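You operate a simulated robot arm through the tools that you are given. There is no shell and no other tool.

The job below is to be done with a simulated robot arm. You get a single attempt, and the scene is never put back.

JOB
Fill the pinholes in both small lids and rub them flush.
Fine: paste press and blue pad; both go back, the lids stay in the jig and on the stone mat. Set down upright: blue pad.

The check looks at the end state, three seconds after you hand in, the way a careful person would. Anything else that was tipped, shoved, dropped, spilled or broken makes it a failure. Lids that push on must go on centred and level and be pressed home; caps that screw on are set level and turned clockwise until they are tight.

ROBOT AND FRAMES
A 7-joint arm with a two-finger parallel gripper, fixed in place. Base frame: the origin is at the foot of the arm, x ahead of it, y to its left, z up; the work surface is at about z = 0.8. Readings come in m, degrees, newtons and seconds.
With the tool pointing down near the work surface it reaches from about 0.24 to 0.68 m from the base axis. Its first joint turns from -66.0 to 66.0 degrees. Payload 2.4 kg.
The tool frame sits at the grasp point between the pads (the TCP): z along the fingers, y along the line on which they close. The tips reach 0.03 m beyond it. Largest opening 0.094 m; finger width 0.028, thickness 0.01; the body of the gripper, 0.05 by 0.096 m, starts 0.055 m behind the TCP.
Orientation is told as [roll, pitch, yaw] about the base's x, y, z axes, in that order, counted from this pose: with the fingers straight down and closing along the base's y, the tool's x points along the base's -x, its y along +y and its z along -z.

CONTROLS
- The arm moves only by the tool send_rows. Its argument "commands" is a list of rows, each a list of 7 numbers: the shift along the base's x, y, z in units of 20 mm (1.0 is 20 mm), then the turn, a rotation vector about the base's x, y, z in units of 5 degrees (1.0 is 5 degrees), then the closure, from 0 (fully open) to 1 (shut). In form: [[x, y, z, ax, ay, az, fingers], ...]. A call has 1 to 20 rows; each row shifts and turns the commanded pose from where the row before left it. A call with a number of a shift or a turn outside -1 to 1 is refused whole. Each row takes 0.2 s and may step no farther than 0.05 m and 8.6 degrees from the row before; otherwise, or with a gripper value out of range, the whole call is refused. Where a pose cannot be reached the arm comes as near as it can. A force on the tool above 40 N (or 10 N above the force at the start of the call, whichever is more), or a blocked arm, ends the call early, and 0.2 s more pass. The fingers move at their own pace (about 0.153 m/s each) and stop on an object; they squeeze with about 41 N. The grip force told is the motor's: it shows also when the fingers shut on nothing. Time passes only in rows, and 0.2 s behind the last, so rows that do not move let the fingers close. The reply holds the time, the measured pose of the TCP, the force on the tool along the base axes, the opening and the grip force, in the units named above and with some noise, with the torque about the TCP (base axes, N m) and any sound that the robot's microphone picked up, and new pictures: "show" is both (left out), scene, wrist or none.
- Cameras (640 x 400 px; columns grow to the right, rows downward): "scene" is fixed at [0.0318, 0.4672, 1.4463]; the picture's right is [-0.81, -0.59, 0.00], its down [-0.32, 0.44, -0.84] and it looks along [0.49, -0.67, -0.55] (base axes); focal length 330 px, centre (320, 200). "wrist" rides on the gripper at [0.076, 0.014, -0.103] in the tool frame; the picture's right is [-0.18, 0.98, 0.00], its down [-0.75, -0.14, -0.64] and it looks along [-0.63, -0.12, 0.77] (tool axes); focal length 243 px, centre (320, 200). There is no depth. A picture from a camera that has moved, and an enlarged one, comes with that camera's place and axes in the base frame and with its lens.
- zoom(camera, box): a new picture of the part [left, top, right, bottom] of that camera's present view, enlarged. No time passes.
- finish_job(): hands the job in; it is judged then, once.

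Places have to be worked out from the pictures, the camera data and where the tool is seen. Open the gripper and draw the arm clear of the work before you hand the job in, unless the task says otherwise.

The tools are called after "Emit:" as a command line: name --pt "numbers of a row" for each row, then --argument value for the rest, lists and objects as JSON in quotes. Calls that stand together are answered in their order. send_rows: Moves the arm, as the interface text tells. Its arguments: {"type":"object","properties":{"commands":{"type":"array"},"show":{"type":"string","enum":["both","scene","wrist","none"]}},"required":["commands"]} The other tools are called the same way: zoom (camera, box) takes an enlarged picture of a part of a camera's view; finish_job () hands the job in.

At the start:

```text
t: 0.0
eef_pos: [0.318, -0.0055, 1.2319]
orientation: [0.1, 0.0, 0.0]
wrist_force: [0.4, -0.2, -0.3]
ft_torque: [-0.01, -0.03, 0.04]
grip_width: 0.0939
grip_force: 0.0
```

scene: 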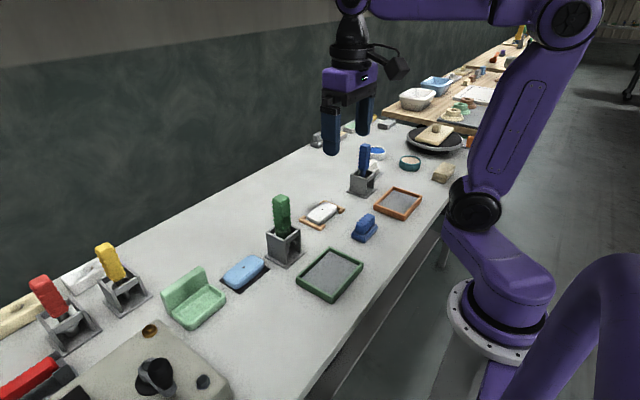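
wrist: 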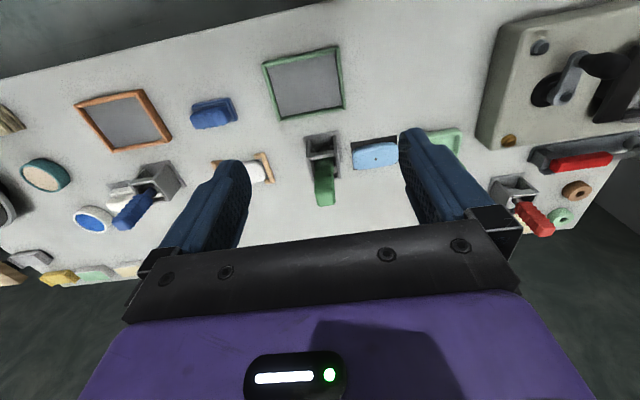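

I start by looking closely at the bench from both cameras to identify the lids, the paste press, the blue pad and the jig/stone mat.

Emit:
zoom --camera "scene" --box '[180, 170, 420, 320]'

Emit:
zoom --camera "scene" --box '[280, 100, 480, 225]'

Emit:
zoom --camera "scene" --box '[0, 220, 260, 400]'

Emit:
zoom --camera "wrist" --box '[180, 30, 420, 180]'

Emit:
zoom --camera "wrist" --box '[0, 80, 240, 230]'

Emit:
zoom --camera "wrist" --box '[400, 80, 640, 230]'

```text
2.67 times, centred on (300, 245) of scene
camera zoom: at [0.0318, 0.4672, 1.4463], right [-0.81, -0.59, 0.0], down [-0.32, 0.44, -0.84], along [0.49, -0.67, -0.55], focal length 879 px, centre (373, 80)
```

zoom: 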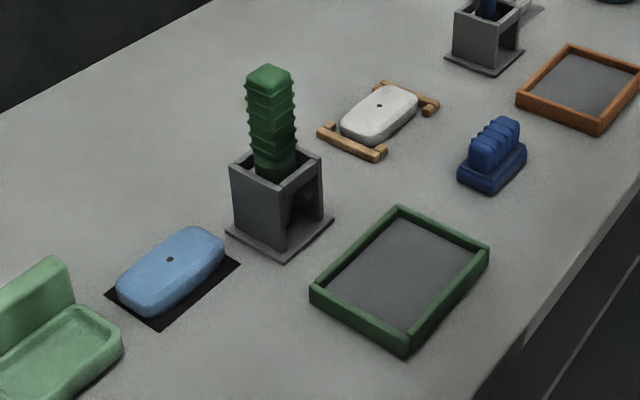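

```text
3.20 times, centred on (380, 162) of scene
camera zoom: at [0.0318, 0.4672, 1.4463], right [-0.81, -0.59, 0.0], down [-0.32, 0.44, -0.84], along [0.49, -0.67, -0.55], focal length 1055 px, centre (128, 320)
```

zoom: 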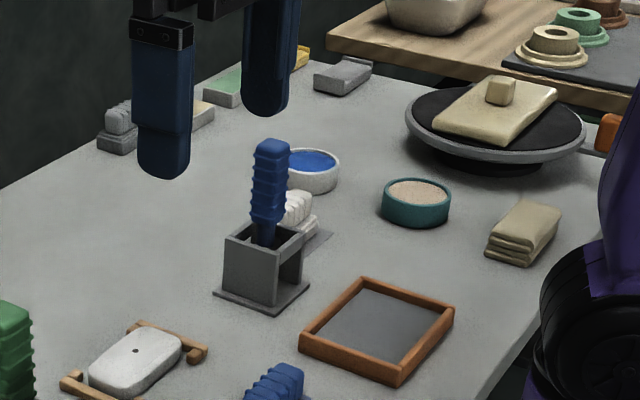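

```text
2.22 times, centred on (130, 310) of scene
camera zoom: at [0.0318, 0.4672, 1.4463], right [-0.81, -0.59, 0.0], down [-0.32, 0.44, -0.84], along [0.49, -0.67, -0.55], focal length 733 px, centre (742, -44)
```

zoom: 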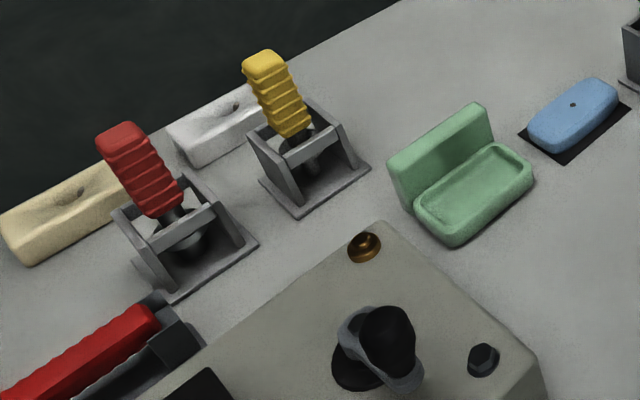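

```text
2.67 times, centred on (300, 105) of wrist
camera zoom: at [0.2424, 0.0089, 1.3356], right [0.18, 0.98, 0.0], down [0.75, -0.14, 0.64], along [0.63, -0.12, -0.77], focal length 647 px, centre (373, 453)
```

zoom: 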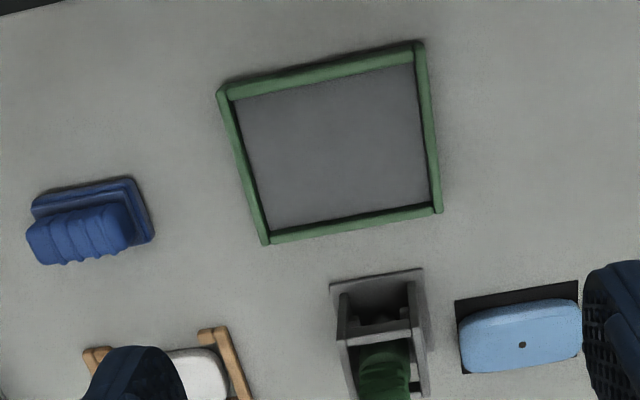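

```text
2.67 times, centred on (120, 155) of wrist
camera zoom: at [0.2424, 0.0089, 1.3356], right [0.18, 0.98, 0.0], down [0.75, -0.14, 0.64], along [0.63, -0.12, -0.77], focal length 647 px, centre (853, 320)
```

zoom: 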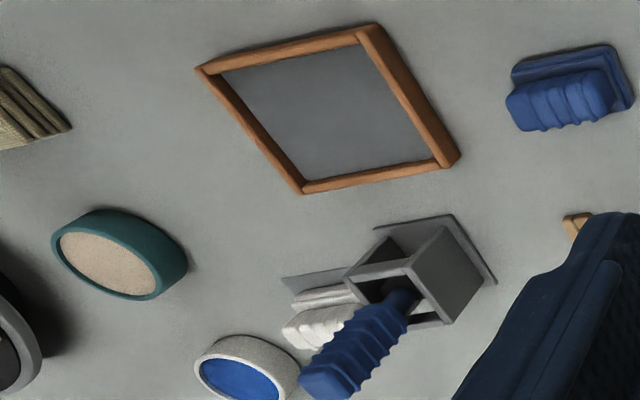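

```text
2.67 times, centred on (520, 155) of wrist
camera zoom: at [0.2424, 0.0089, 1.3356], right [0.18, 0.98, 0.0], down [0.75, -0.14, 0.64], along [0.63, -0.12, -0.77], focal length 647 px, centre (-213, 320)
```

zoom: 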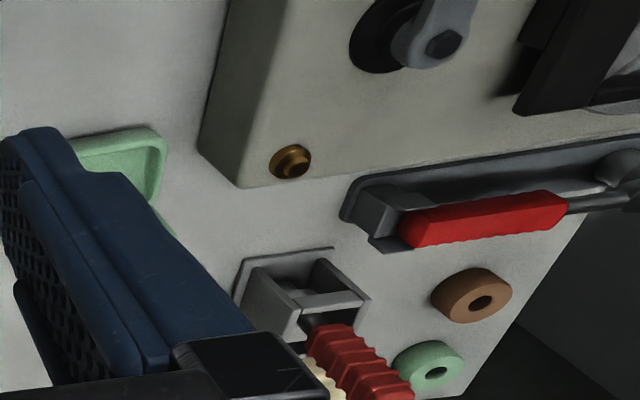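

The white lid sits in a wooden-railed jig near (0.54,-0.24) and the blue lid on a dark mat near (0.55,0.09). There are several handled tools in stands, so I move the camera closer to the right-hand group to identify the paste press.

Emit:
send_rows --pt "0 -1 -0.4 0 0 -0.5 0" --pt "0 -1 -0.4 0 0 -0.5 0" --pt "0 -1 -0.4 0 0 -0.5 0" --pt "0 -1 -0.4 0 0 -0.5 0" --pt "0 -1 -0.4 0 0 -0.5 0" --pt "0 -1 -0.4 0 0 -0.5 0" --pt "0 -1 -0.4 0 0 -0.5 0" --pt "0 -1 -0.4 0 0 -0.5 0" --pt "0 -1 -0.4 0 0 -0.5 0" --pt "0 -1 -0.4 0 0 -0.5 0" --pt "0 -1 -0.4 0 0 -0.5 0" --pt "0 -1 -0.4 0 0 -0.5 0" --show "both"

```text
t: 2.6
eef_pos: [0.3188, -0.2468, 1.1373]
orientation: [0.0, 0.1, -30.1]
wrist_force: [-0.1, 1.1, -0.6]
ft_torque: [0.02, -0.02, 0.01]
grip_width: 0.0939
grip_force: 0.0
camera wrist: at [0.2594, -0.1949, 1.2398], right [0.65, 0.76, 0.0], down [0.58, -0.5, 0.64], along [0.49, -0.42, -0.77], focal length 243 px, centre (320, 200)
```

scene: 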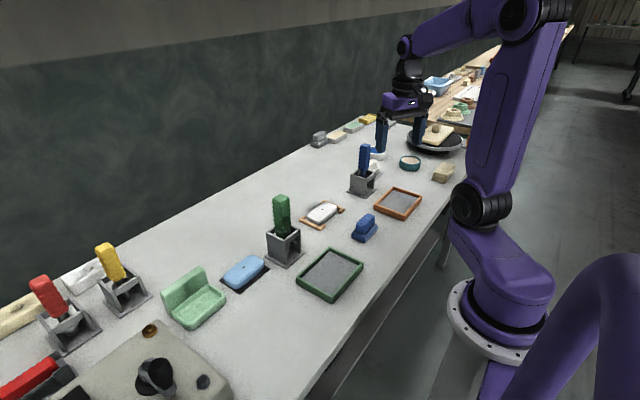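
wrist: 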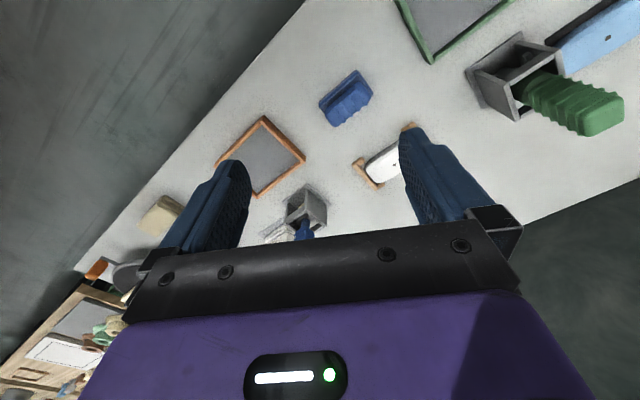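

The wrist view is flipped (picture-down is outward/up). I zoom into the blue- and green-handled tools to see their tips.

Emit:
zoom --camera "wrist" --box '[440, 0, 640, 150]'

Emit:
zoom --camera "wrist" --box '[220, 50, 420, 250]'

Emit:
zoom --camera "scene" --box '[255, 180, 315, 275]'

Emit:
zoom --camera "scene" --box '[335, 130, 395, 205]'

Emit:
zoom --camera "scene" --box '[80, 225, 170, 325]'

Emit:
zoom --camera "scene" --box '[20, 260, 110, 360]'

```text
2.67 times, centred on (540, 75) of wrist
camera zoom: at [0.2594, -0.1949, 1.2398], right [0.65, 0.76, 0.0], down [0.58, -0.5, 0.64], along [0.49, -0.42, -0.77], focal length 647 px, centre (-267, 533)
```

zoom: 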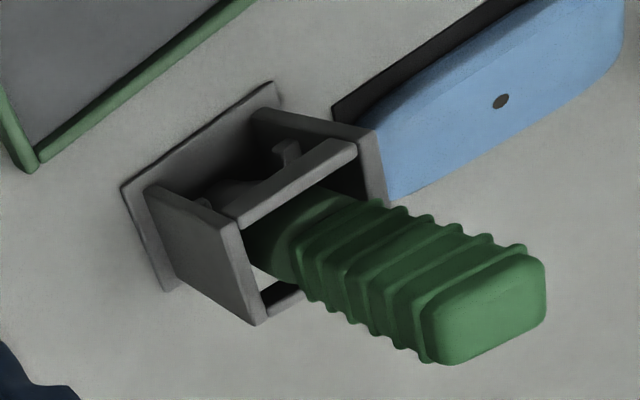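

```text
2.00 times, centred on (320, 150) of wrist
camera zoom: at [0.2594, -0.1949, 1.2398], right [0.65, 0.76, 0.0], down [0.58, -0.5, 0.64], along [0.49, -0.42, -0.77], focal length 485 px, centre (320, 300)
```

zoom: 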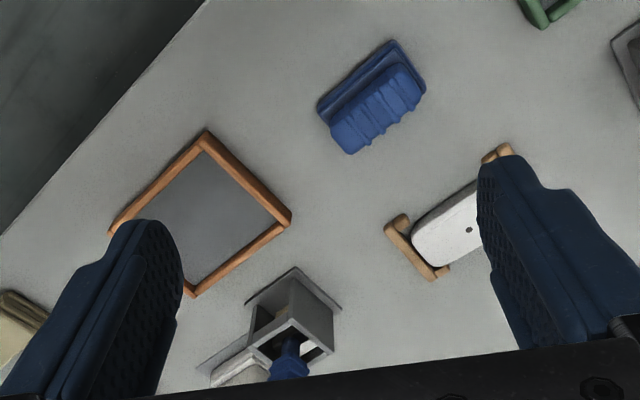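

```text
4.21 times, centred on (285, 228) of scene
camera zoom: at [0.0318, 0.4672, 1.4463], right [-0.81, -0.59, 0.0], down [-0.32, 0.44, -0.84], along [0.49, -0.67, -0.55], focal length 1388 px, centre (467, 84)
```

zoom: 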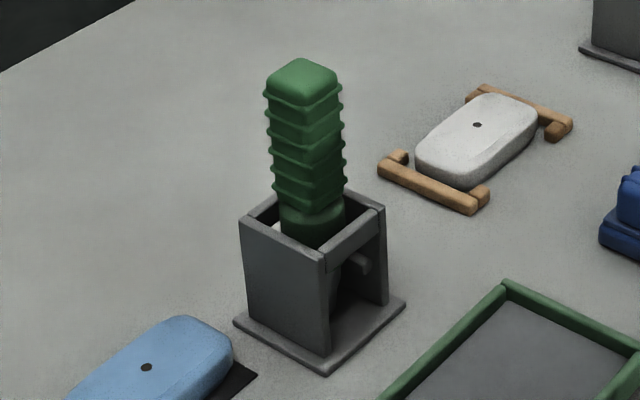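

```text
5.33 times, centred on (365, 168) of scene
camera zoom: at [0.0318, 0.4672, 1.4463], right [-0.81, -0.59, 0.0], down [-0.32, 0.44, -0.84], along [0.49, -0.67, -0.55], focal length 1758 px, centre (80, 373)
```

zoom: 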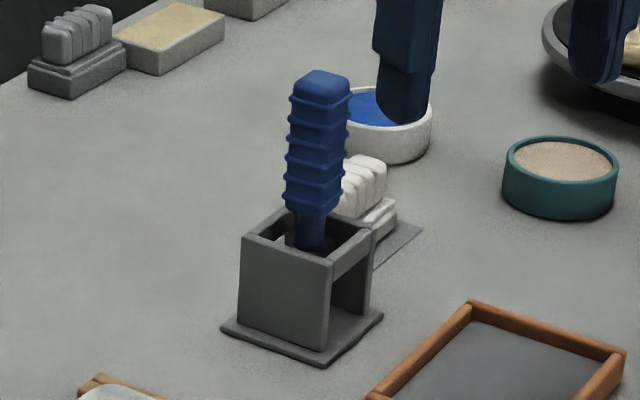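

```text
4.00 times, centred on (125, 275) of scene
camera zoom: at [0.0318, 0.4672, 1.4463], right [-0.81, -0.59, 0.0], down [-0.32, 0.44, -0.84], along [0.49, -0.67, -0.55], focal length 1319 px, centre (1100, -100)
```

zoom: 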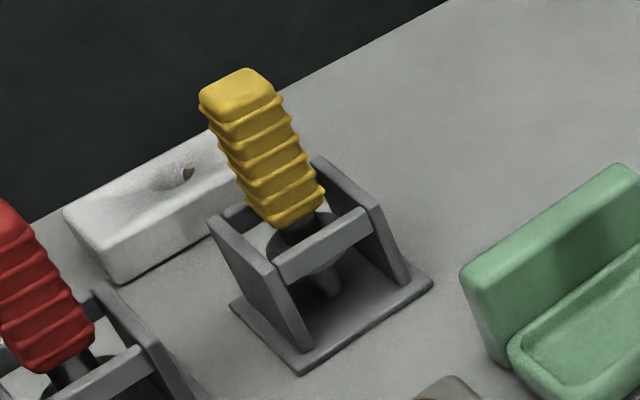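

```text
4.00 times, centred on (65, 310) of scene
camera zoom: at [0.0318, 0.4672, 1.4463], right [-0.81, -0.59, 0.0], down [-0.32, 0.44, -0.84], along [0.49, -0.67, -0.55], focal length 1319 px, centre (1340, -240)
```

zoom: 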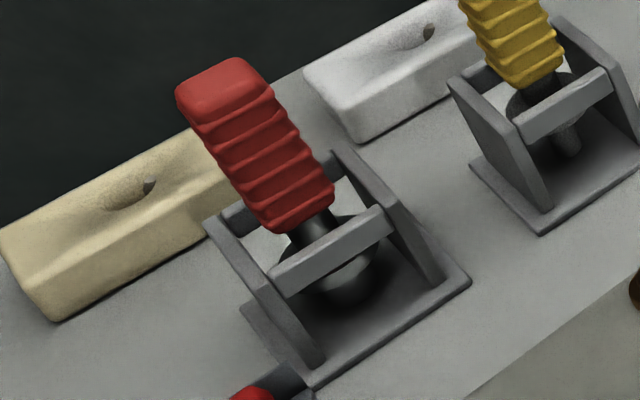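

The green tool is a thick body with something protruding inside its stand; I need a nearer side view. I bring the camera in front of the green stand.

Emit:
send_rows --pt "0 1 -0.7 0 0 0.55 0" --pt "0 1 -0.7 0 0 0.55 0" --pt "0 1 -0.7 0 0 0.55 0" --pt "0 1 -0.7 0 0 0.55 0" --pt "0 1 -0.7 0 0 0.55 0" --pt "0 1 -0.7 0 0 0.55 0" --pt "0 1 -0.7 0 0 0.55 0" --pt "0 1 -0.7 0 0 0.55 0" --pt "0 1 -0.7 0 0 0.55 0" --pt "0 1 -0.7 0 0 0.55 0" --pt "0 1 -0.7 0 0 0.5 0" --show "wrist"

```text
t: 5.0
eef_pos: [0.3174, -0.024, 0.9826]
orientation: [0.1, 0.0, 0.0]
wrist_force: [0.4, -0.4, -0.2]
ft_torque: [-0.02, 0.01, 0.0]
grip_width: 0.094
grip_force: 0.0
camera wrist: at [0.2421, -0.01, 1.0854], right [0.18, 0.98, 0.0], down [0.75, -0.14, 0.64], along [0.63, -0.12, -0.77], focal length 243 px, centre (320, 200)
```

wrist: 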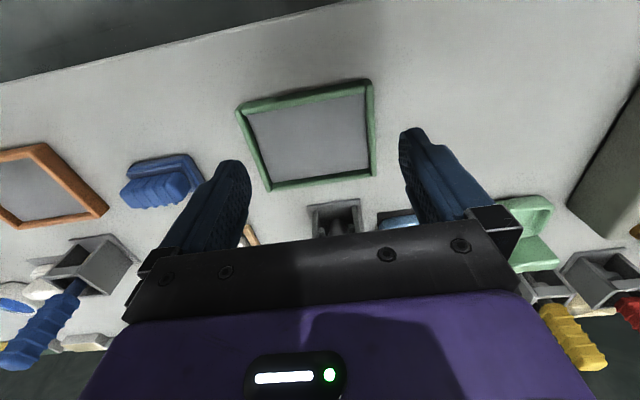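

The gripper body hides the green tool here, but the stand's front opening is partly visible. I zoom there and on the blue-handled tool.

Emit:
zoom --camera "wrist" --box '[280, 170, 400, 245]'

Emit:
zoom --camera "wrist" --box '[0, 220, 160, 380]'

Emit:
zoom --camera "wrist" --box '[480, 190, 640, 380]'

```text
5.33 times, centred on (340, 208) of wrist
camera zoom: at [0.2421, -0.01, 1.0854], right [0.18, 0.98, 0.0], down [0.75, -0.14, 0.64], along [0.63, -0.12, -0.77], focal length 1294 px, centre (213, 160)
```

zoom: 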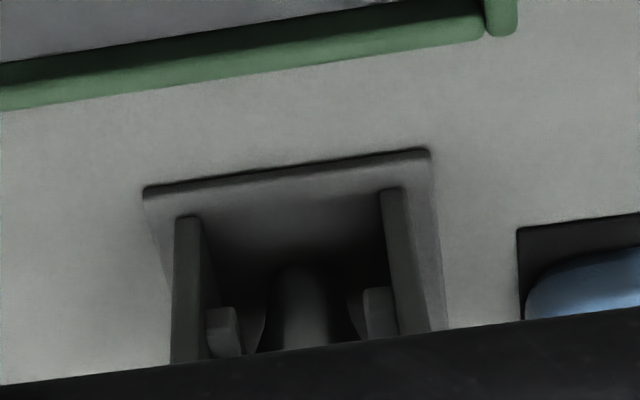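

```text
2.50 times, centred on (80, 300) of wrist
camera zoom: at [0.2421, -0.01, 1.0854], right [0.18, 0.98, 0.0], down [0.75, -0.14, 0.64], along [0.63, -0.12, -0.77], focal length 606 px, centre (920, -50)
```

zoom: 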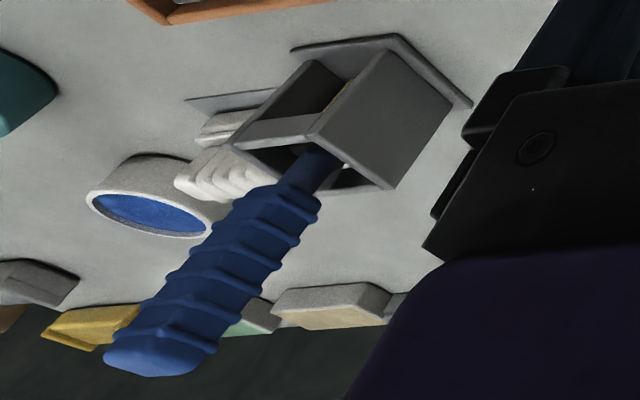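

```text
2.11 times, centred on (560, 285) of wrist
camera zoom: at [0.2421, -0.01, 1.0854], right [0.18, 0.98, 0.0], down [0.75, -0.14, 0.64], along [0.63, -0.12, -0.77], focal length 511 px, centre (-185, 21)
```

zoom: 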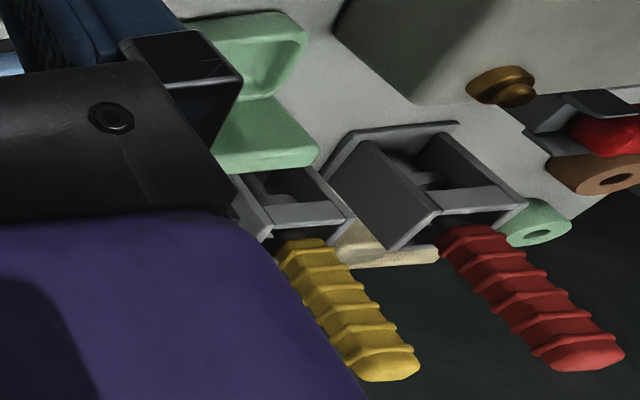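

The green tool has a nozzle hanging inside its stand. I shift to see the blue-handled tool in its stand at the picture's left edge, to be sure which is the paste press.

Emit:
send_rows --pt "0.4 -1 -0.3 0 0 0 0" --pt "0.4 -1 -0.3 0 0 0 0" --pt "0.4 -1 -0.3 0 0 0 0" --pt "0.4 -1 -0.3 0 0 0 0" --pt "0.4 -1 -0.3 0 0 0 0" --show "wrist"

```text
t: 6.2
eef_pos: [0.3584, -0.1262, 0.9529]
orientation: [-0.1, 0.0, 0.0]
wrist_force: [-0.5, -0.3, 0.3]
ft_torque: [0.0, 0.0, 0.0]
grip_width: 0.0939
grip_force: 0.1
camera wrist: at [0.2814, -0.1119, 1.0552], right [0.18, 0.98, 0.0], down [0.75, -0.14, 0.64], along [0.63, -0.12, -0.77], focal length 243 px, centre (320, 200)
```

wrist: 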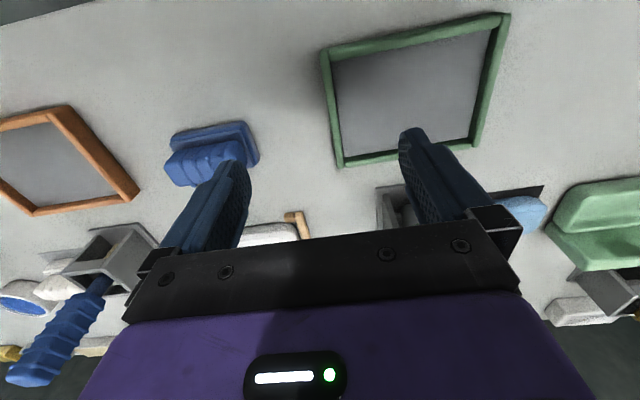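

Zooming in on the blue tool's stand and on the pads/trays visible here.

Emit:
zoom --camera "wrist" --box '[0, 210, 170, 390]'

Emit:
zoom --camera "wrist" --box '[150, 100, 320, 250]'

Emit:
zoom --camera "wrist" --box '[310, 0, 530, 180]'

Emit:
zoom --camera "scene" --box '[340, 200, 390, 250]'

```text
2.22 times, centred on (85, 300) of wrist
camera zoom: at [0.2814, -0.1119, 1.0552], right [0.18, 0.98, 0.0], down [0.75, -0.14, 0.64], along [0.63, -0.12, -0.77], focal length 539 px, centre (842, -22)
```

zoom: 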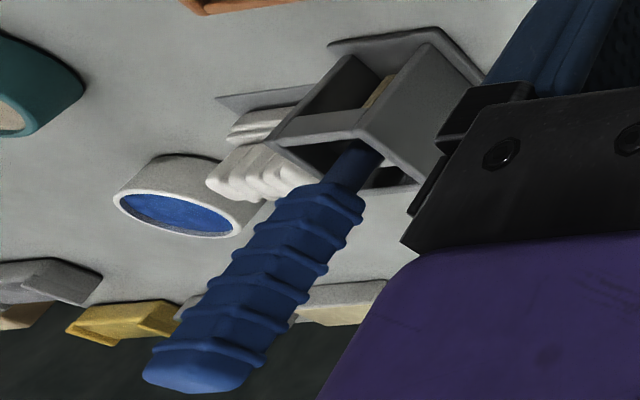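

```text
2.67 times, centred on (235, 175) of wrist
camera zoom: at [0.2814, -0.1119, 1.0552], right [0.18, 0.98, 0.0], down [0.75, -0.14, 0.64], along [0.63, -0.12, -0.77], focal length 647 px, centre (547, 267)
```

zoom: 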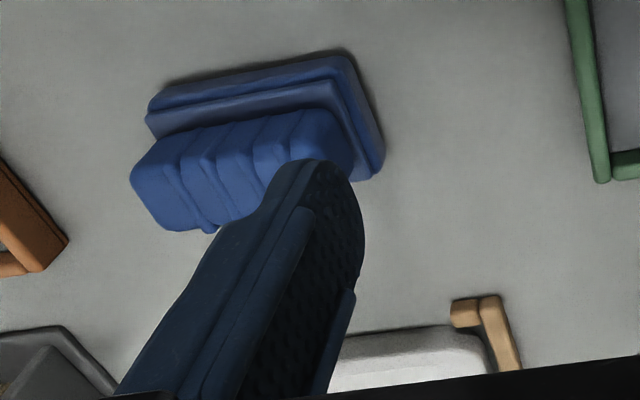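

```text
2.22 times, centred on (420, 90) of wrist
camera zoom: at [0.2814, -0.1119, 1.0552], right [0.18, 0.98, 0.0], down [0.75, -0.14, 0.64], along [0.63, -0.12, -0.77], focal length 539 px, centre (98, 444)
```

zoom: 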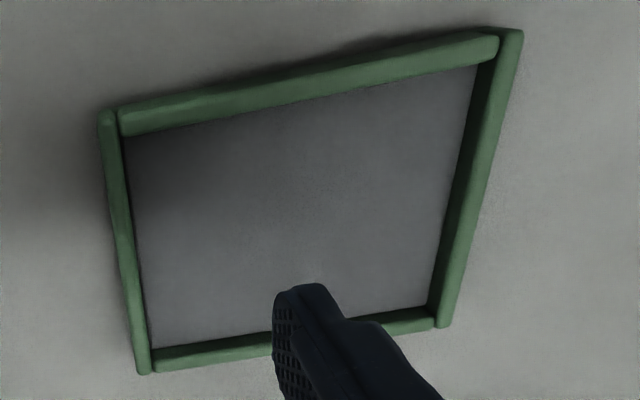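

```text
8.00 times, centred on (365, 225) of scene
camera zoom: at [0.0318, 0.4672, 1.4463], right [-0.81, -0.59, 0.0], down [-0.32, 0.44, -0.84], along [0.49, -0.67, -0.55], focal length 2637 px, centre (-40, 0)
```

zoom: 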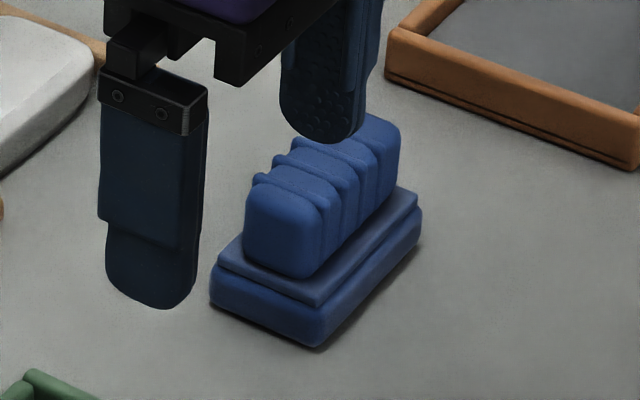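

The blue-handled tool appears to have a bristly tan tip in its stand, while the green one has a nozzle between brackets, so the green one is the paste press. Now I zoom onto the lids and the pad for accurate positions.

Emit:
zoom --camera "scene" --box '[296, 194, 352, 229]'

Emit:
zoom --camera "scene" --box '[212, 248, 276, 288]'

Emit:
zoom --camera "scene" --box '[255, 185, 315, 275]'

```text
11.43 times, centred on (324, 212) of scene
camera zoom: at [0.0318, 0.4672, 1.4463], right [-0.81, -0.59, 0.0], down [-0.32, 0.44, -0.84], along [0.49, -0.67, -0.55], focal length 3768 px, centre (274, 69)
```

zoom: 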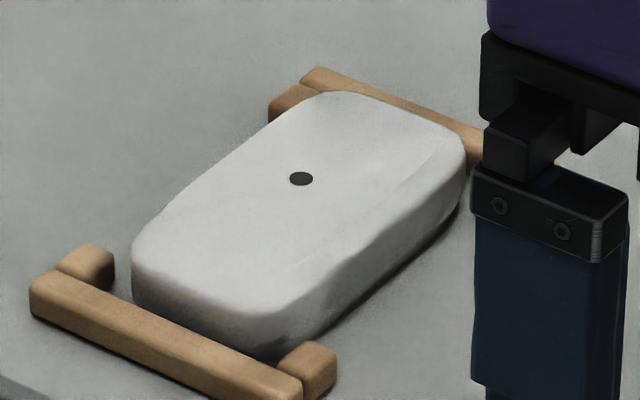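

```text
10.00 times, centred on (244, 268) of scene
camera zoom: at [0.0318, 0.4672, 1.4463], right [-0.81, -0.59, 0.0], down [-0.32, 0.44, -0.84], along [0.49, -0.67, -0.55], focal length 3296 px, centre (1080, -480)
```

zoom: 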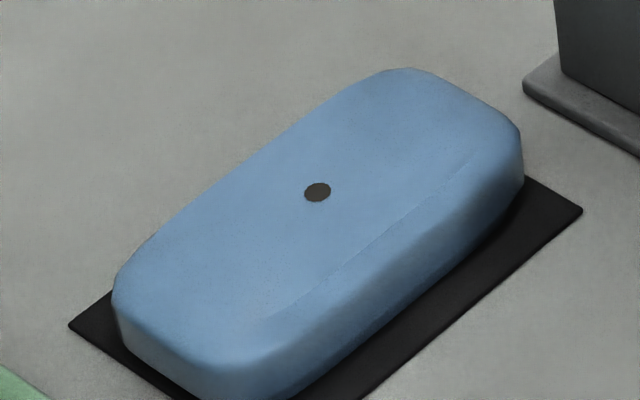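

```text
4.44 times, centred on (285, 230) of scene
camera zoom: at [0.0318, 0.4672, 1.4463], right [-0.81, -0.59, 0.0], down [-0.32, 0.44, -0.84], along [0.49, -0.67, -0.55], focal length 1465 px, centre (476, 67)
```

zoom: 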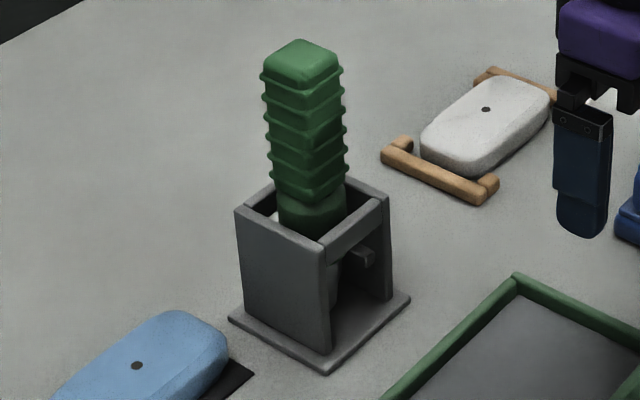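

Triangulating both cameras puts the holes at about (0.547,-0.249,0.829) for the white lid and (0.558,0.084,0.831) for the blue lid. The press stand is centred near (0.519,-0.032), with the handle top near z=0.993. I go up and over the green handle.

Emit:
send_rows --pt "0 0 0.95 0 0 0 0" --pt "0 0 0.95 0 0 0 0" --pt "0 0 0.95 0 0 0 0" --pt "0 0 0.95 0 0 0 0" --pt "0 0 0.95 0 0 0 0" --pt "0 0 0.95 0 0 0 0" --pt "0.9 0.52 0 0 0 0 0" --pt "0.9 0.52 0 0 0 0 0" --pt "0.9 0.52 0 0 0 0 0" --pt "0.9 0.52 0 0 0 0 0" --pt "0.9 0.52 0 0 0 0 0" --pt "0.9 0.52 0 0 0 0 0" --pt "0.9 0.52 0 0 0 0 0" --pt "0.9 0.52 0 0 0 0 0" --pt "0.9 0.52 0 0 0 0 0" --pt "0 0 0 0 0 0 0" --show "both"

```text
t: 9.6
eef_pos: [0.522, -0.0318, 1.0678]
orientation: [0.0, 0.0, -0.1]
wrist_force: [0.2, -0.3, -0.4]
ft_torque: [0.0, 0.02, -0.02]
grip_width: 0.094
grip_force: 0.1
camera wrist: at [0.4456, -0.0173, 1.1696], right [0.19, 0.98, 0.0], down [0.75, -0.14, 0.64], along [0.63, -0.12, -0.77], focal length 243 px, centre (320, 200)
```

scene: 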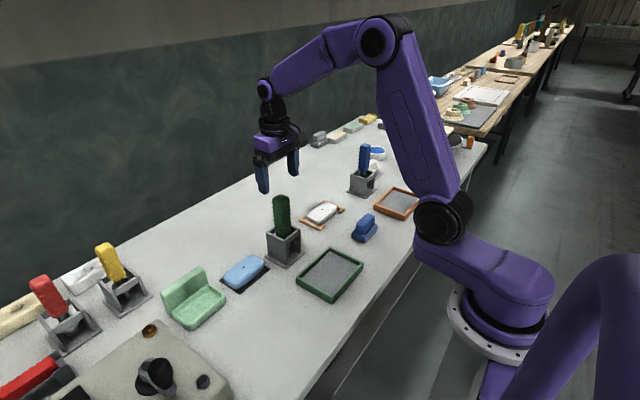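
wrist: 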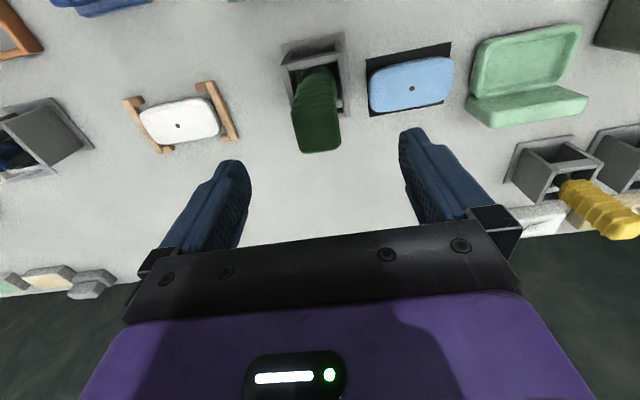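

Both holes are visible in this view; I zoom for accurate positions of holes, stand and handle.

Emit:
zoom --camera "wrist" --box '[270, 30, 350, 160]'

Emit:
zoom --camera "wrist" --box '[360, 40, 460, 120]'

Emit:
zoom --camera "wrist" --box '[120, 75, 240, 155]'

Emit:
zoom --camera "wrist" --box '[0, 80, 110, 200]'

Emit:
zoom --camera "scene" --box '[240, 120, 330, 270]'

```text
3.08 times, centred on (310, 95) of wrist
camera zoom: at [0.4456, -0.0173, 1.1696], right [0.19, 0.98, 0.0], down [0.75, -0.14, 0.64], along [0.63, -0.12, -0.77], focal length 746 px, centre (351, 523)
```

zoom: 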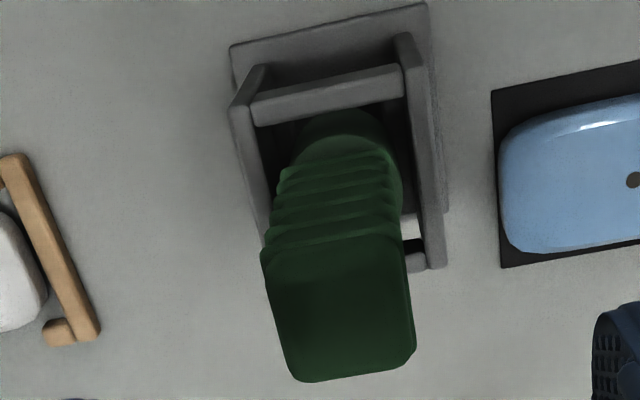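

```text
5.00 times, centred on (410, 80) of wrist
camera zoom: at [0.4456, -0.0173, 1.1696], right [0.19, 0.98, 0.0], down [0.75, -0.14, 0.64], along [0.63, -0.12, -0.77], focal length 1213 px, centre (-130, 800)
```

zoom: 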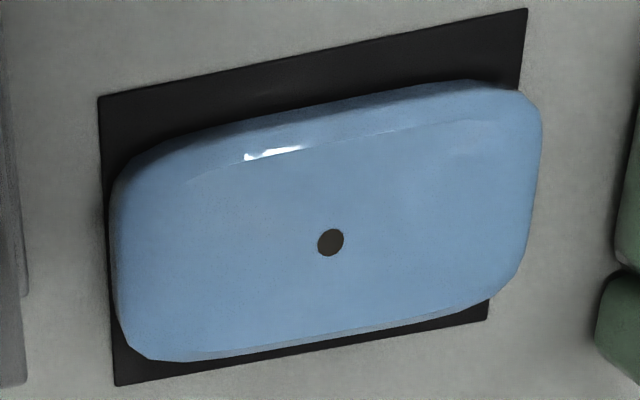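

```text
5.00 times, centred on (180, 115) of wrist
camera zoom: at [0.4456, -0.0173, 1.1696], right [0.19, 0.98, 0.0], down [0.75, -0.14, 0.64], along [0.63, -0.12, -0.77], focal length 1213 px, centre (1020, 625)
```

zoom: 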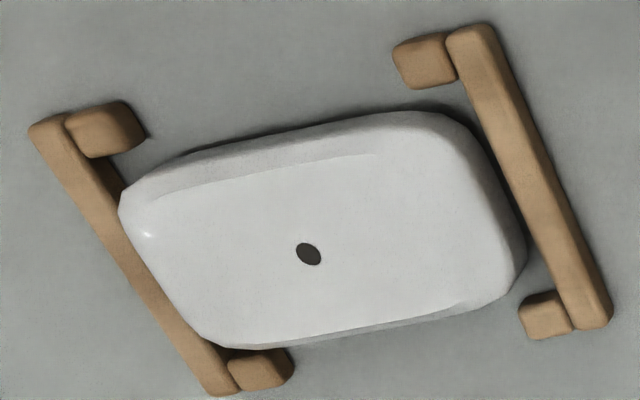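

```text
3.33 times, centred on (55, 140) of wrist
camera zoom: at [0.4456, -0.0173, 1.1696], right [0.19, 0.98, 0.0], down [0.75, -0.14, 0.64], along [0.63, -0.12, -0.77], focal length 809 px, centre (1203, 400)
```

zoom: 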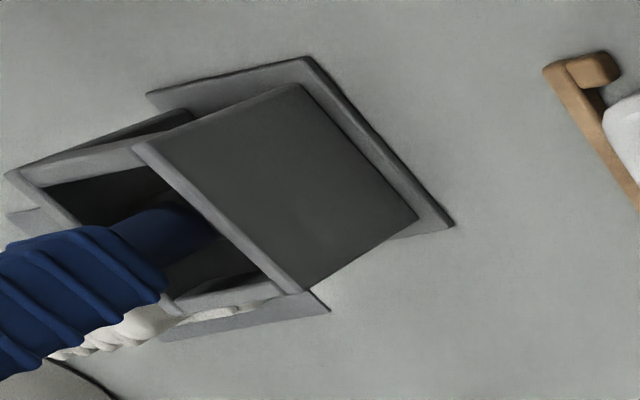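

```text
2.67 times, centred on (285, 195) of scene
camera zoom: at [0.0318, 0.4672, 1.4463], right [-0.81, -0.59, 0.0], down [-0.32, 0.44, -0.84], along [0.49, -0.67, -0.55], focal length 879 px, centre (413, 213)
```

zoom: 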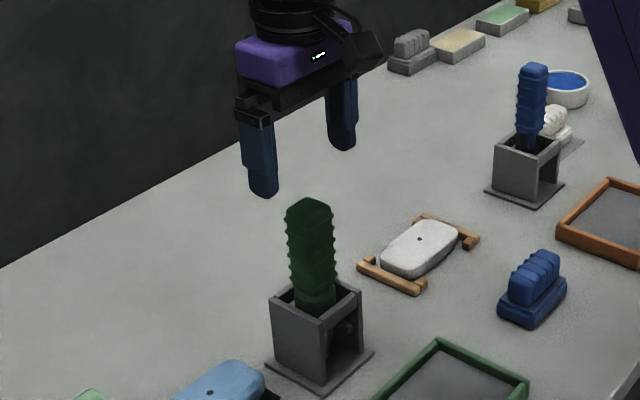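

The handle centre is at about (0.521,-0.033), almost exactly under the TCP. I descend to z≈0.948 with open fingers and then close on the handle.

Emit:
send_rows --pt "-0.02 -0.05 -1 0 0 0 0" --pt "0 0 -1 0 0 0 0" --pt "0 0 -1 0 0 0 0" --pt "0 0 -1 0 0 0 0" --pt "0 0 -1 0 0 0 0" --pt "0 0 -0.95 0 0 0 0" --pt "0 0 0 0 0 0 0" --show "both"

```text
t: 11.2
eef_pos: [0.5198, -0.0351, 0.9463]
orientation: [-0.1, -0.1, -0.1]
wrist_force: [0.0, 1.2, 0.5]
ft_torque: [-0.01, -0.01, -0.04]
grip_width: 0.0939
grip_force: 0.0
camera wrist: at [0.444, -0.0187, 1.0494], right [0.18, 0.98, 0.0], down [0.75, -0.14, 0.64], along [0.63, -0.12, -0.77], focal length 243 px, centre (320, 200)
```

scene: 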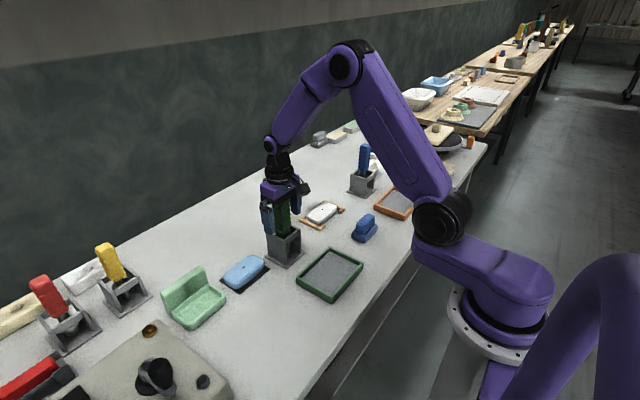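
wrist: 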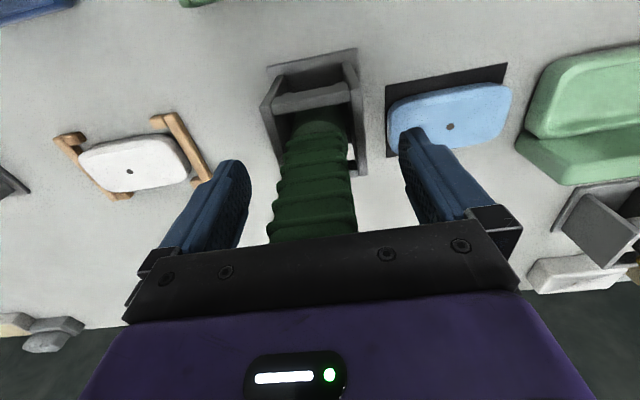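

The handle is between the fingers; I zoom to check centring before closing.

Emit:
zoom --camera "wrist" --box '[230, 40, 410, 245]'

Emit:
zoom --camera "scene" --box '[250, 170, 320, 270]'

```text
1.95 times, centred on (320, 142) of wrist
camera zoom: at [0.444, -0.0187, 1.0494], right [0.18, 0.98, 0.0], down [0.75, -0.14, 0.64], along [0.63, -0.12, -0.77], focal length 473 px, centre (320, 312)
```

zoom: 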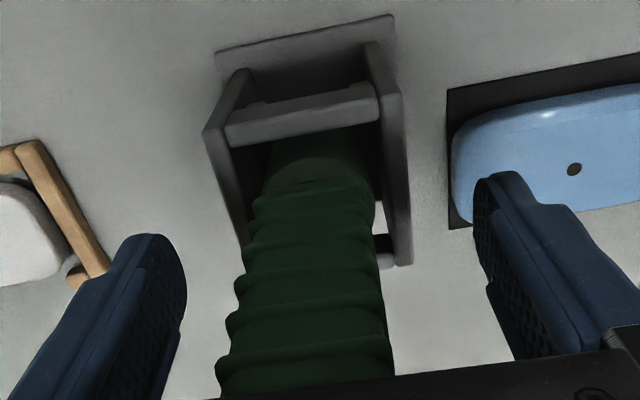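

```text
4.00 times, centred on (285, 220) of scene
camera zoom: at [0.0318, 0.4672, 1.4463], right [-0.81, -0.59, 0.0], down [-0.32, 0.44, -0.84], along [0.49, -0.67, -0.55], focal length 1319 px, centre (460, 120)
```

zoom: 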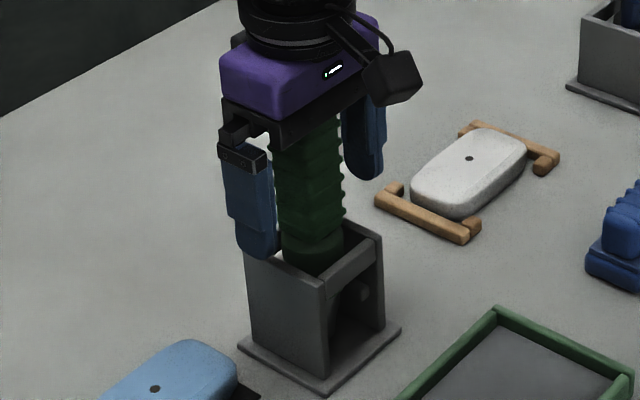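

The handle is well centred (the offset seen is the near face). I close the fingers on it.

Emit:
send_rows --pt "0 0 0 0 0 0 1" --pt "0 0 0 0 0 0 1" --pt "0 0 0 0 0 0 1" --pt "0 0 0 0 0 0 1" --show "wrist"

```text
t: 12.2
eef_pos: [0.5199, -0.0332, 0.9476]
orientation: [0.1, 0.0, 0.0]
wrist_force: [-1.0, -1.0, 0.3]
ft_torque: [-0.08, 0.04, 0.02]
grip_width: 0.038
grip_force: 40.9
camera wrist: at [0.4441, -0.0188, 1.0497], right [0.18, 0.98, 0.0], down [0.75, -0.14, 0.64], along [0.63, -0.12, -0.77], focal length 243 px, centre (320, 200)
```

wrist: 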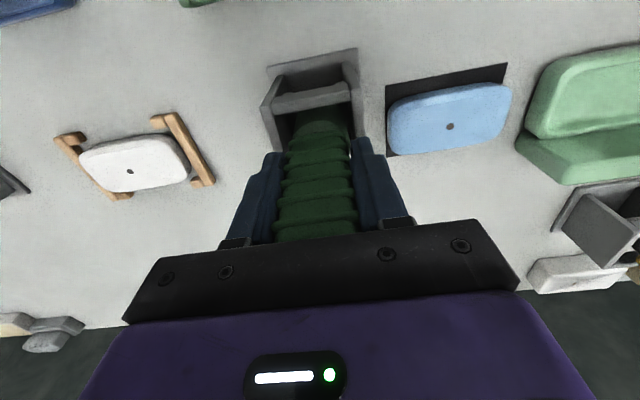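

Grip is firm at 0.038 m. I lift straight up and watch the force and the picture.

Emit:
send_rows --pt "0 0 0.4 0 0 0 1" --pt "0 0 0.6 0 0 0 1" --pt "0 0 1 0 0 0 1" --pt "0 0 1 0 0 0 1" --pt "0 0 1 0 0 0 1" --pt "0 0 1 0 0 0 1" --pt "0 0 1 0 0 0 1" --pt "0 0 0 0 0 0 1" --show "both"

```text
t: 14.0
eef_pos: [0.5196, -0.033, 1.0676]
orientation: [0.1, 0.0, 0.0]
wrist_force: [-1.6, -0.3, -2.4]
ft_torque: [-0.04, 0.0, 0.0]
grip_width: 0.0381
grip_force: 41.0
camera wrist: at [0.4432, -0.0184, 1.1704], right [0.18, 0.98, 0.0], down [0.75, -0.14, 0.64], along [0.63, -0.12, -0.77], focal length 243 px, centre (320, 200)
```

scene: 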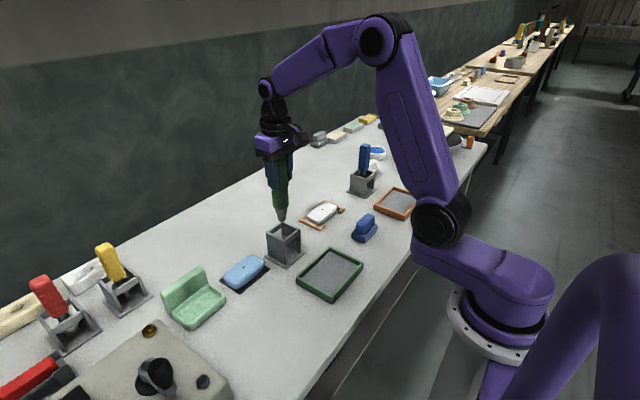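
wrist: 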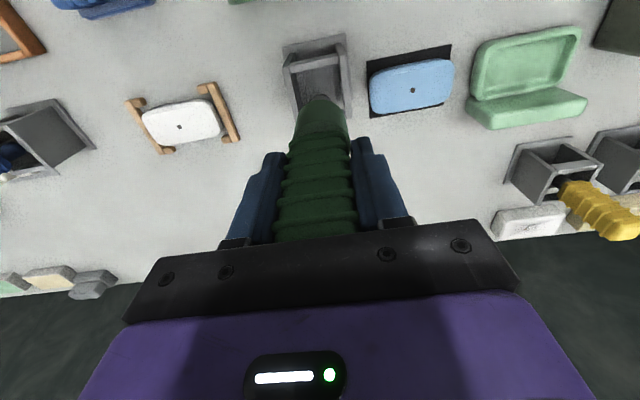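

The press is out of its stand with weight about 2 N. I zoom on the tool to see its nozzle and tip.

Emit:
zoom --camera "scene" --box '[245, 130, 325, 270]'

Emit:
zoom --camera "wrist" --box '[260, 20, 380, 150]'

Emit:
zoom --camera "scene" --box '[268, 200, 298, 230]'

```text
2.86 times, centred on (285, 200) of scene
camera zoom: at [0.0318, 0.4672, 1.4463], right [-0.81, -0.59, 0.0], down [-0.32, 0.44, -0.84], along [0.49, -0.67, -0.55], focal length 942 px, centre (420, 200)
```

zoom: 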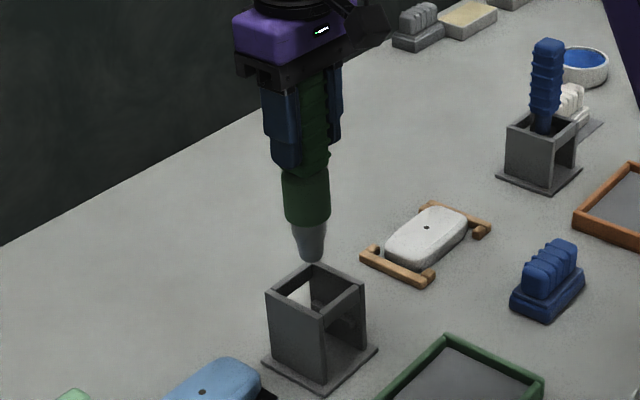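

```text
3.08 times, centred on (320, 85) of wrist
camera zoom: at [0.4432, -0.0184, 1.1704], right [0.18, 0.98, 0.0], down [0.75, -0.14, 0.64], along [0.63, -0.12, -0.77], focal length 746 px, centre (320, 554)
```

zoom: 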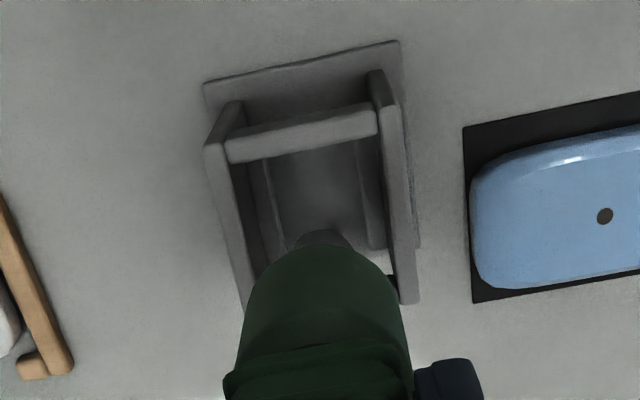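

```text
13.33 times, centred on (283, 215) of scene
camera zoom: at [0.0318, 0.4672, 1.4463], right [-0.81, -0.59, 0.0], down [-0.32, 0.44, -0.84], along [0.49, -0.67, -0.55], focal length 4395 px, centre (813, 0)
```

zoom: 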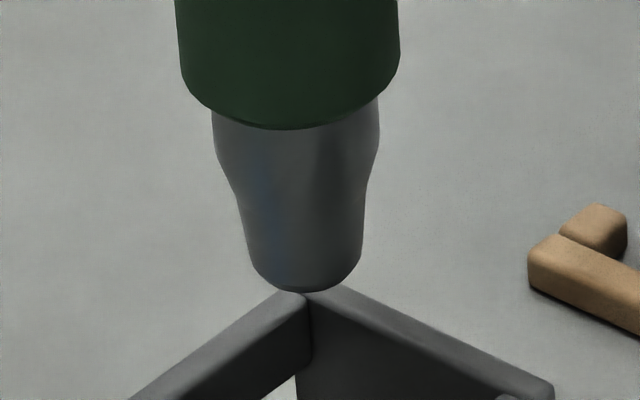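

The nozzle tip sits about 0.14 m below the TCP. I move over the blue lid's hole (about +0.0385 x, +0.1175 y) and lower until the tip is ~15 mm above the lid, then check alignment.

Emit:
send_rows --pt "0.32 0.98 0 0 0 0 1" --pt "0.32 0.98 0 0 0 0 1" --pt "0.32 0.98 0 0 0 0 1" --pt "0.32 0.98 0 0 0 0 1" --pt "0.32 0.98 0 0 0 0 1" --pt "0.32 0.98 0 0 0 0 1" --pt "0 0 -1 0 0 0 1" --pt "0 0 -1 0 0 0 1" --pt "0 0 -1 0 0 0 1" --pt "0 0 -0.8 0 0 0 1" --pt "0 0 0 0 0 0 1" --show "both"

Emit:
zoom --camera "scene" --box '[212, 240, 276, 290]'

Emit:
zoom --camera "wrist" --box '[260, 30, 380, 130]'

```text
t: 16.4
eef_pos: [0.5581, 0.0856, 0.99]
orientation: [-0.1, 0.0, 0.0]
wrist_force: [0.0, -0.5, -2.1]
ft_torque: [0.0, 0.02, 0.0]
grip_width: 0.0383
grip_force: 40.7
camera wrist: at [0.4819, 0.0995, 1.0931], right [0.18, 0.98, 0.0], down [0.75, -0.14, 0.64], along [0.63, -0.12, -0.77], focal length 243 px, centre (320, 200)
```

scene: 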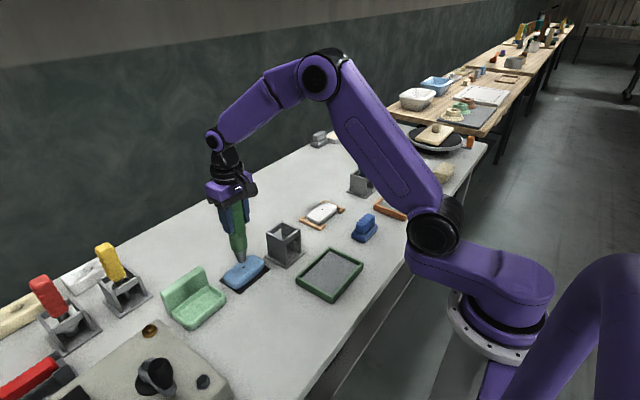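
wrist: 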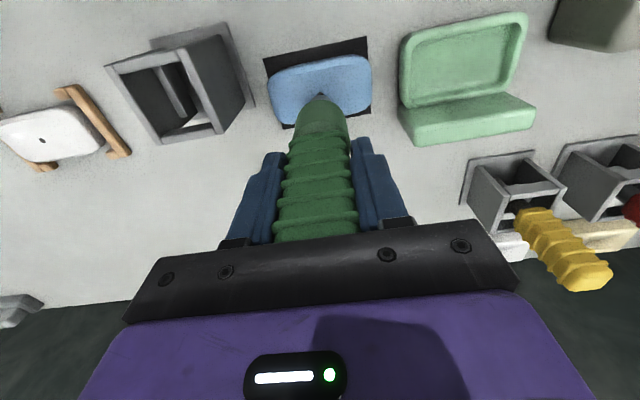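

```text
8.00 times, centred on (244, 265) of scene
camera zoom: at [0.0318, 0.4672, 1.4463], right [-0.81, -0.59, 0.0], down [-0.32, 0.44, -0.84], along [0.49, -0.67, -0.55], focal length 2637 px, centre (928, -320)
```

zoom: 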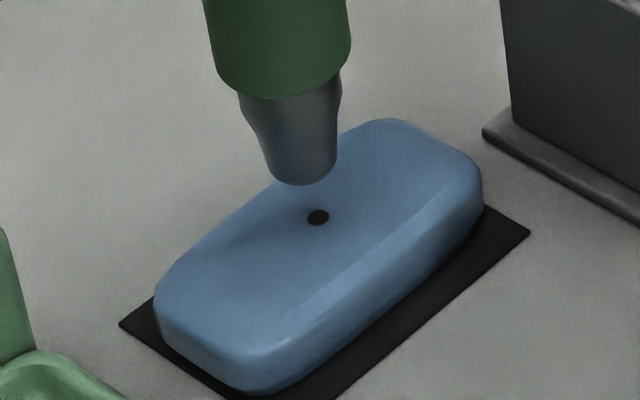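

```text
4.00 times, centred on (320, 80) of wrist
camera zoom: at [0.4819, 0.0995, 1.0931], right [0.18, 0.98, 0.0], down [0.75, -0.14, 0.64], along [0.63, -0.12, -0.77], focal length 970 px, centre (320, 680)
```

zoom: 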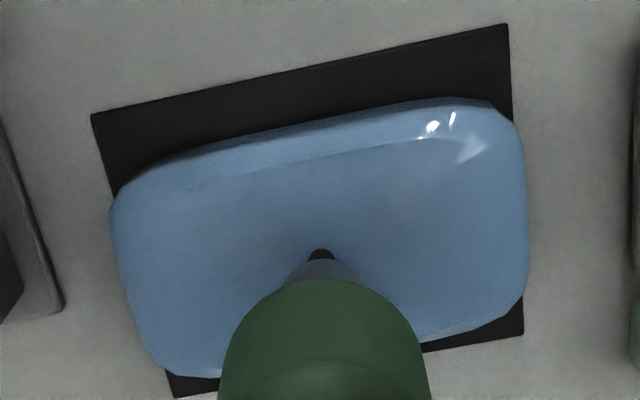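

Tip and hole line up in y; the scene view indicates the tip is ~3.5 mm too far in x and ~20 mm above the lid. I correct x and come down 14 mm, then re-check.

Emit:
send_rows --pt "-0.175 0 0 0 0 0 1" --pt "0 0 -0.4 0 0 0 1" --pt "0 0 -0.3 0 0 0 1" --pt "0 0 0 0 0 0 1" --show "none"

Emit:
zoom --camera "scene" --box '[228, 245, 260, 270]'

Emit:
zoom --camera "wrist" --box '[290, 70, 350, 115]'

```text
t: 17.4
eef_pos: [0.5562, 0.0839, 0.9782]
orientation: [0.1, 0.0, 0.0]
wrist_force: [-1.2, -0.1, -2.3]
ft_torque: [0.0, 0.0, 0.02]
grip_width: 0.0378
grip_force: 41.0
```

```text
16.00 times, centred on (244, 258) of scene
camera zoom: at [0.0318, 0.4672, 1.4463], right [-0.81, -0.59, 0.0], down [-0.32, 0.44, -0.84], along [0.49, -0.67, -0.55], focal length 5274 px, centre (1536, -720)
```

zoom: 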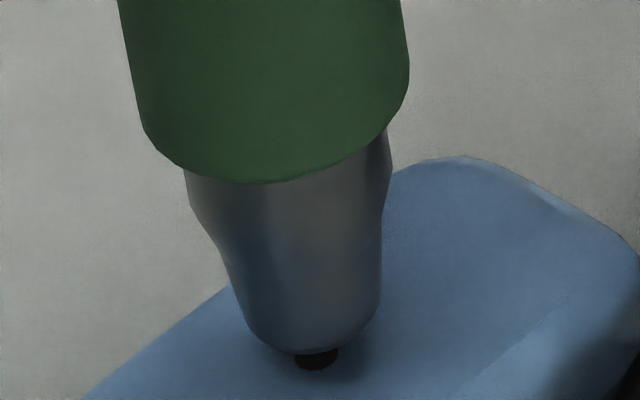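

```text
8.89 times, centred on (320, 92) of wrist
camera zoom: at [0.4792, 0.0984, 1.0802], right [0.19, 0.98, 0.0], down [0.75, -0.14, 0.64], along [0.63, -0.12, -0.77], focal length 2157 px, centre (320, 1156)
```

zoom: 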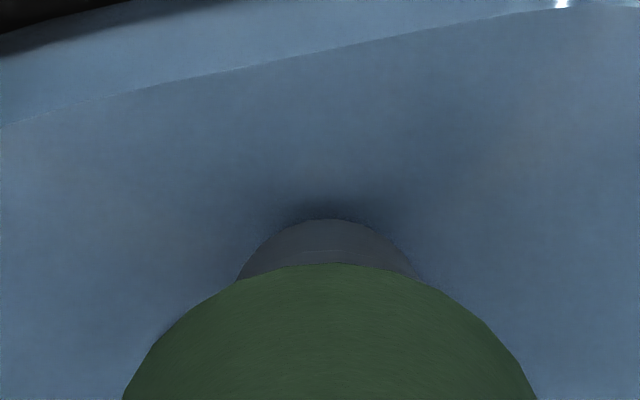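

Alignment is good (tip projects within ~0.5 mm of the hole, ~8 mm above). I descend gently in small steps watching the contact force.

Emit:
send_rows --pt "0 0 -0.2 0 0 0 1" --pt "0 0 -0.1 0 0 0 1" --pt "0 0 -0.05 0 0 0 1" --pt "0 0 0 0 0 0 1" --show "none"

Emit:
zoom --camera "scene" --box '[228, 245, 260, 270]'

```text
t: 18.4
eef_pos: [0.5561, 0.0841, 0.9717]
orientation: [0.0, 0.0, 0.0]
wrist_force: [0.1, -0.3, -3.0]
ft_torque: [0.0, 0.03, 0.04]
grip_width: 0.038
grip_force: 41.7
```

```text
16.00 times, centred on (244, 258) of scene
camera zoom: at [0.0318, 0.4672, 1.4463], right [-0.81, -0.59, 0.0], down [-0.32, 0.44, -0.84], along [0.49, -0.67, -0.55], focal length 5274 px, centre (1536, -720)
```

zoom: 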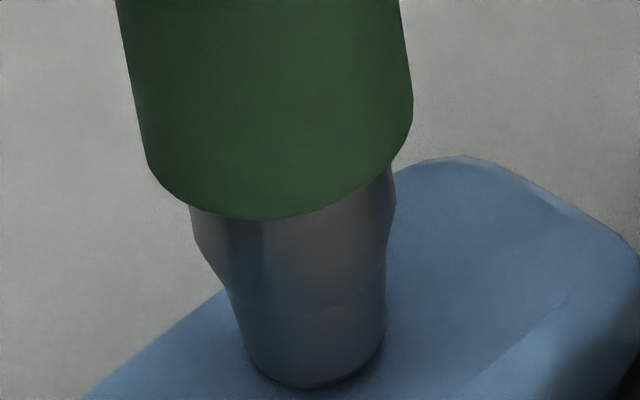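

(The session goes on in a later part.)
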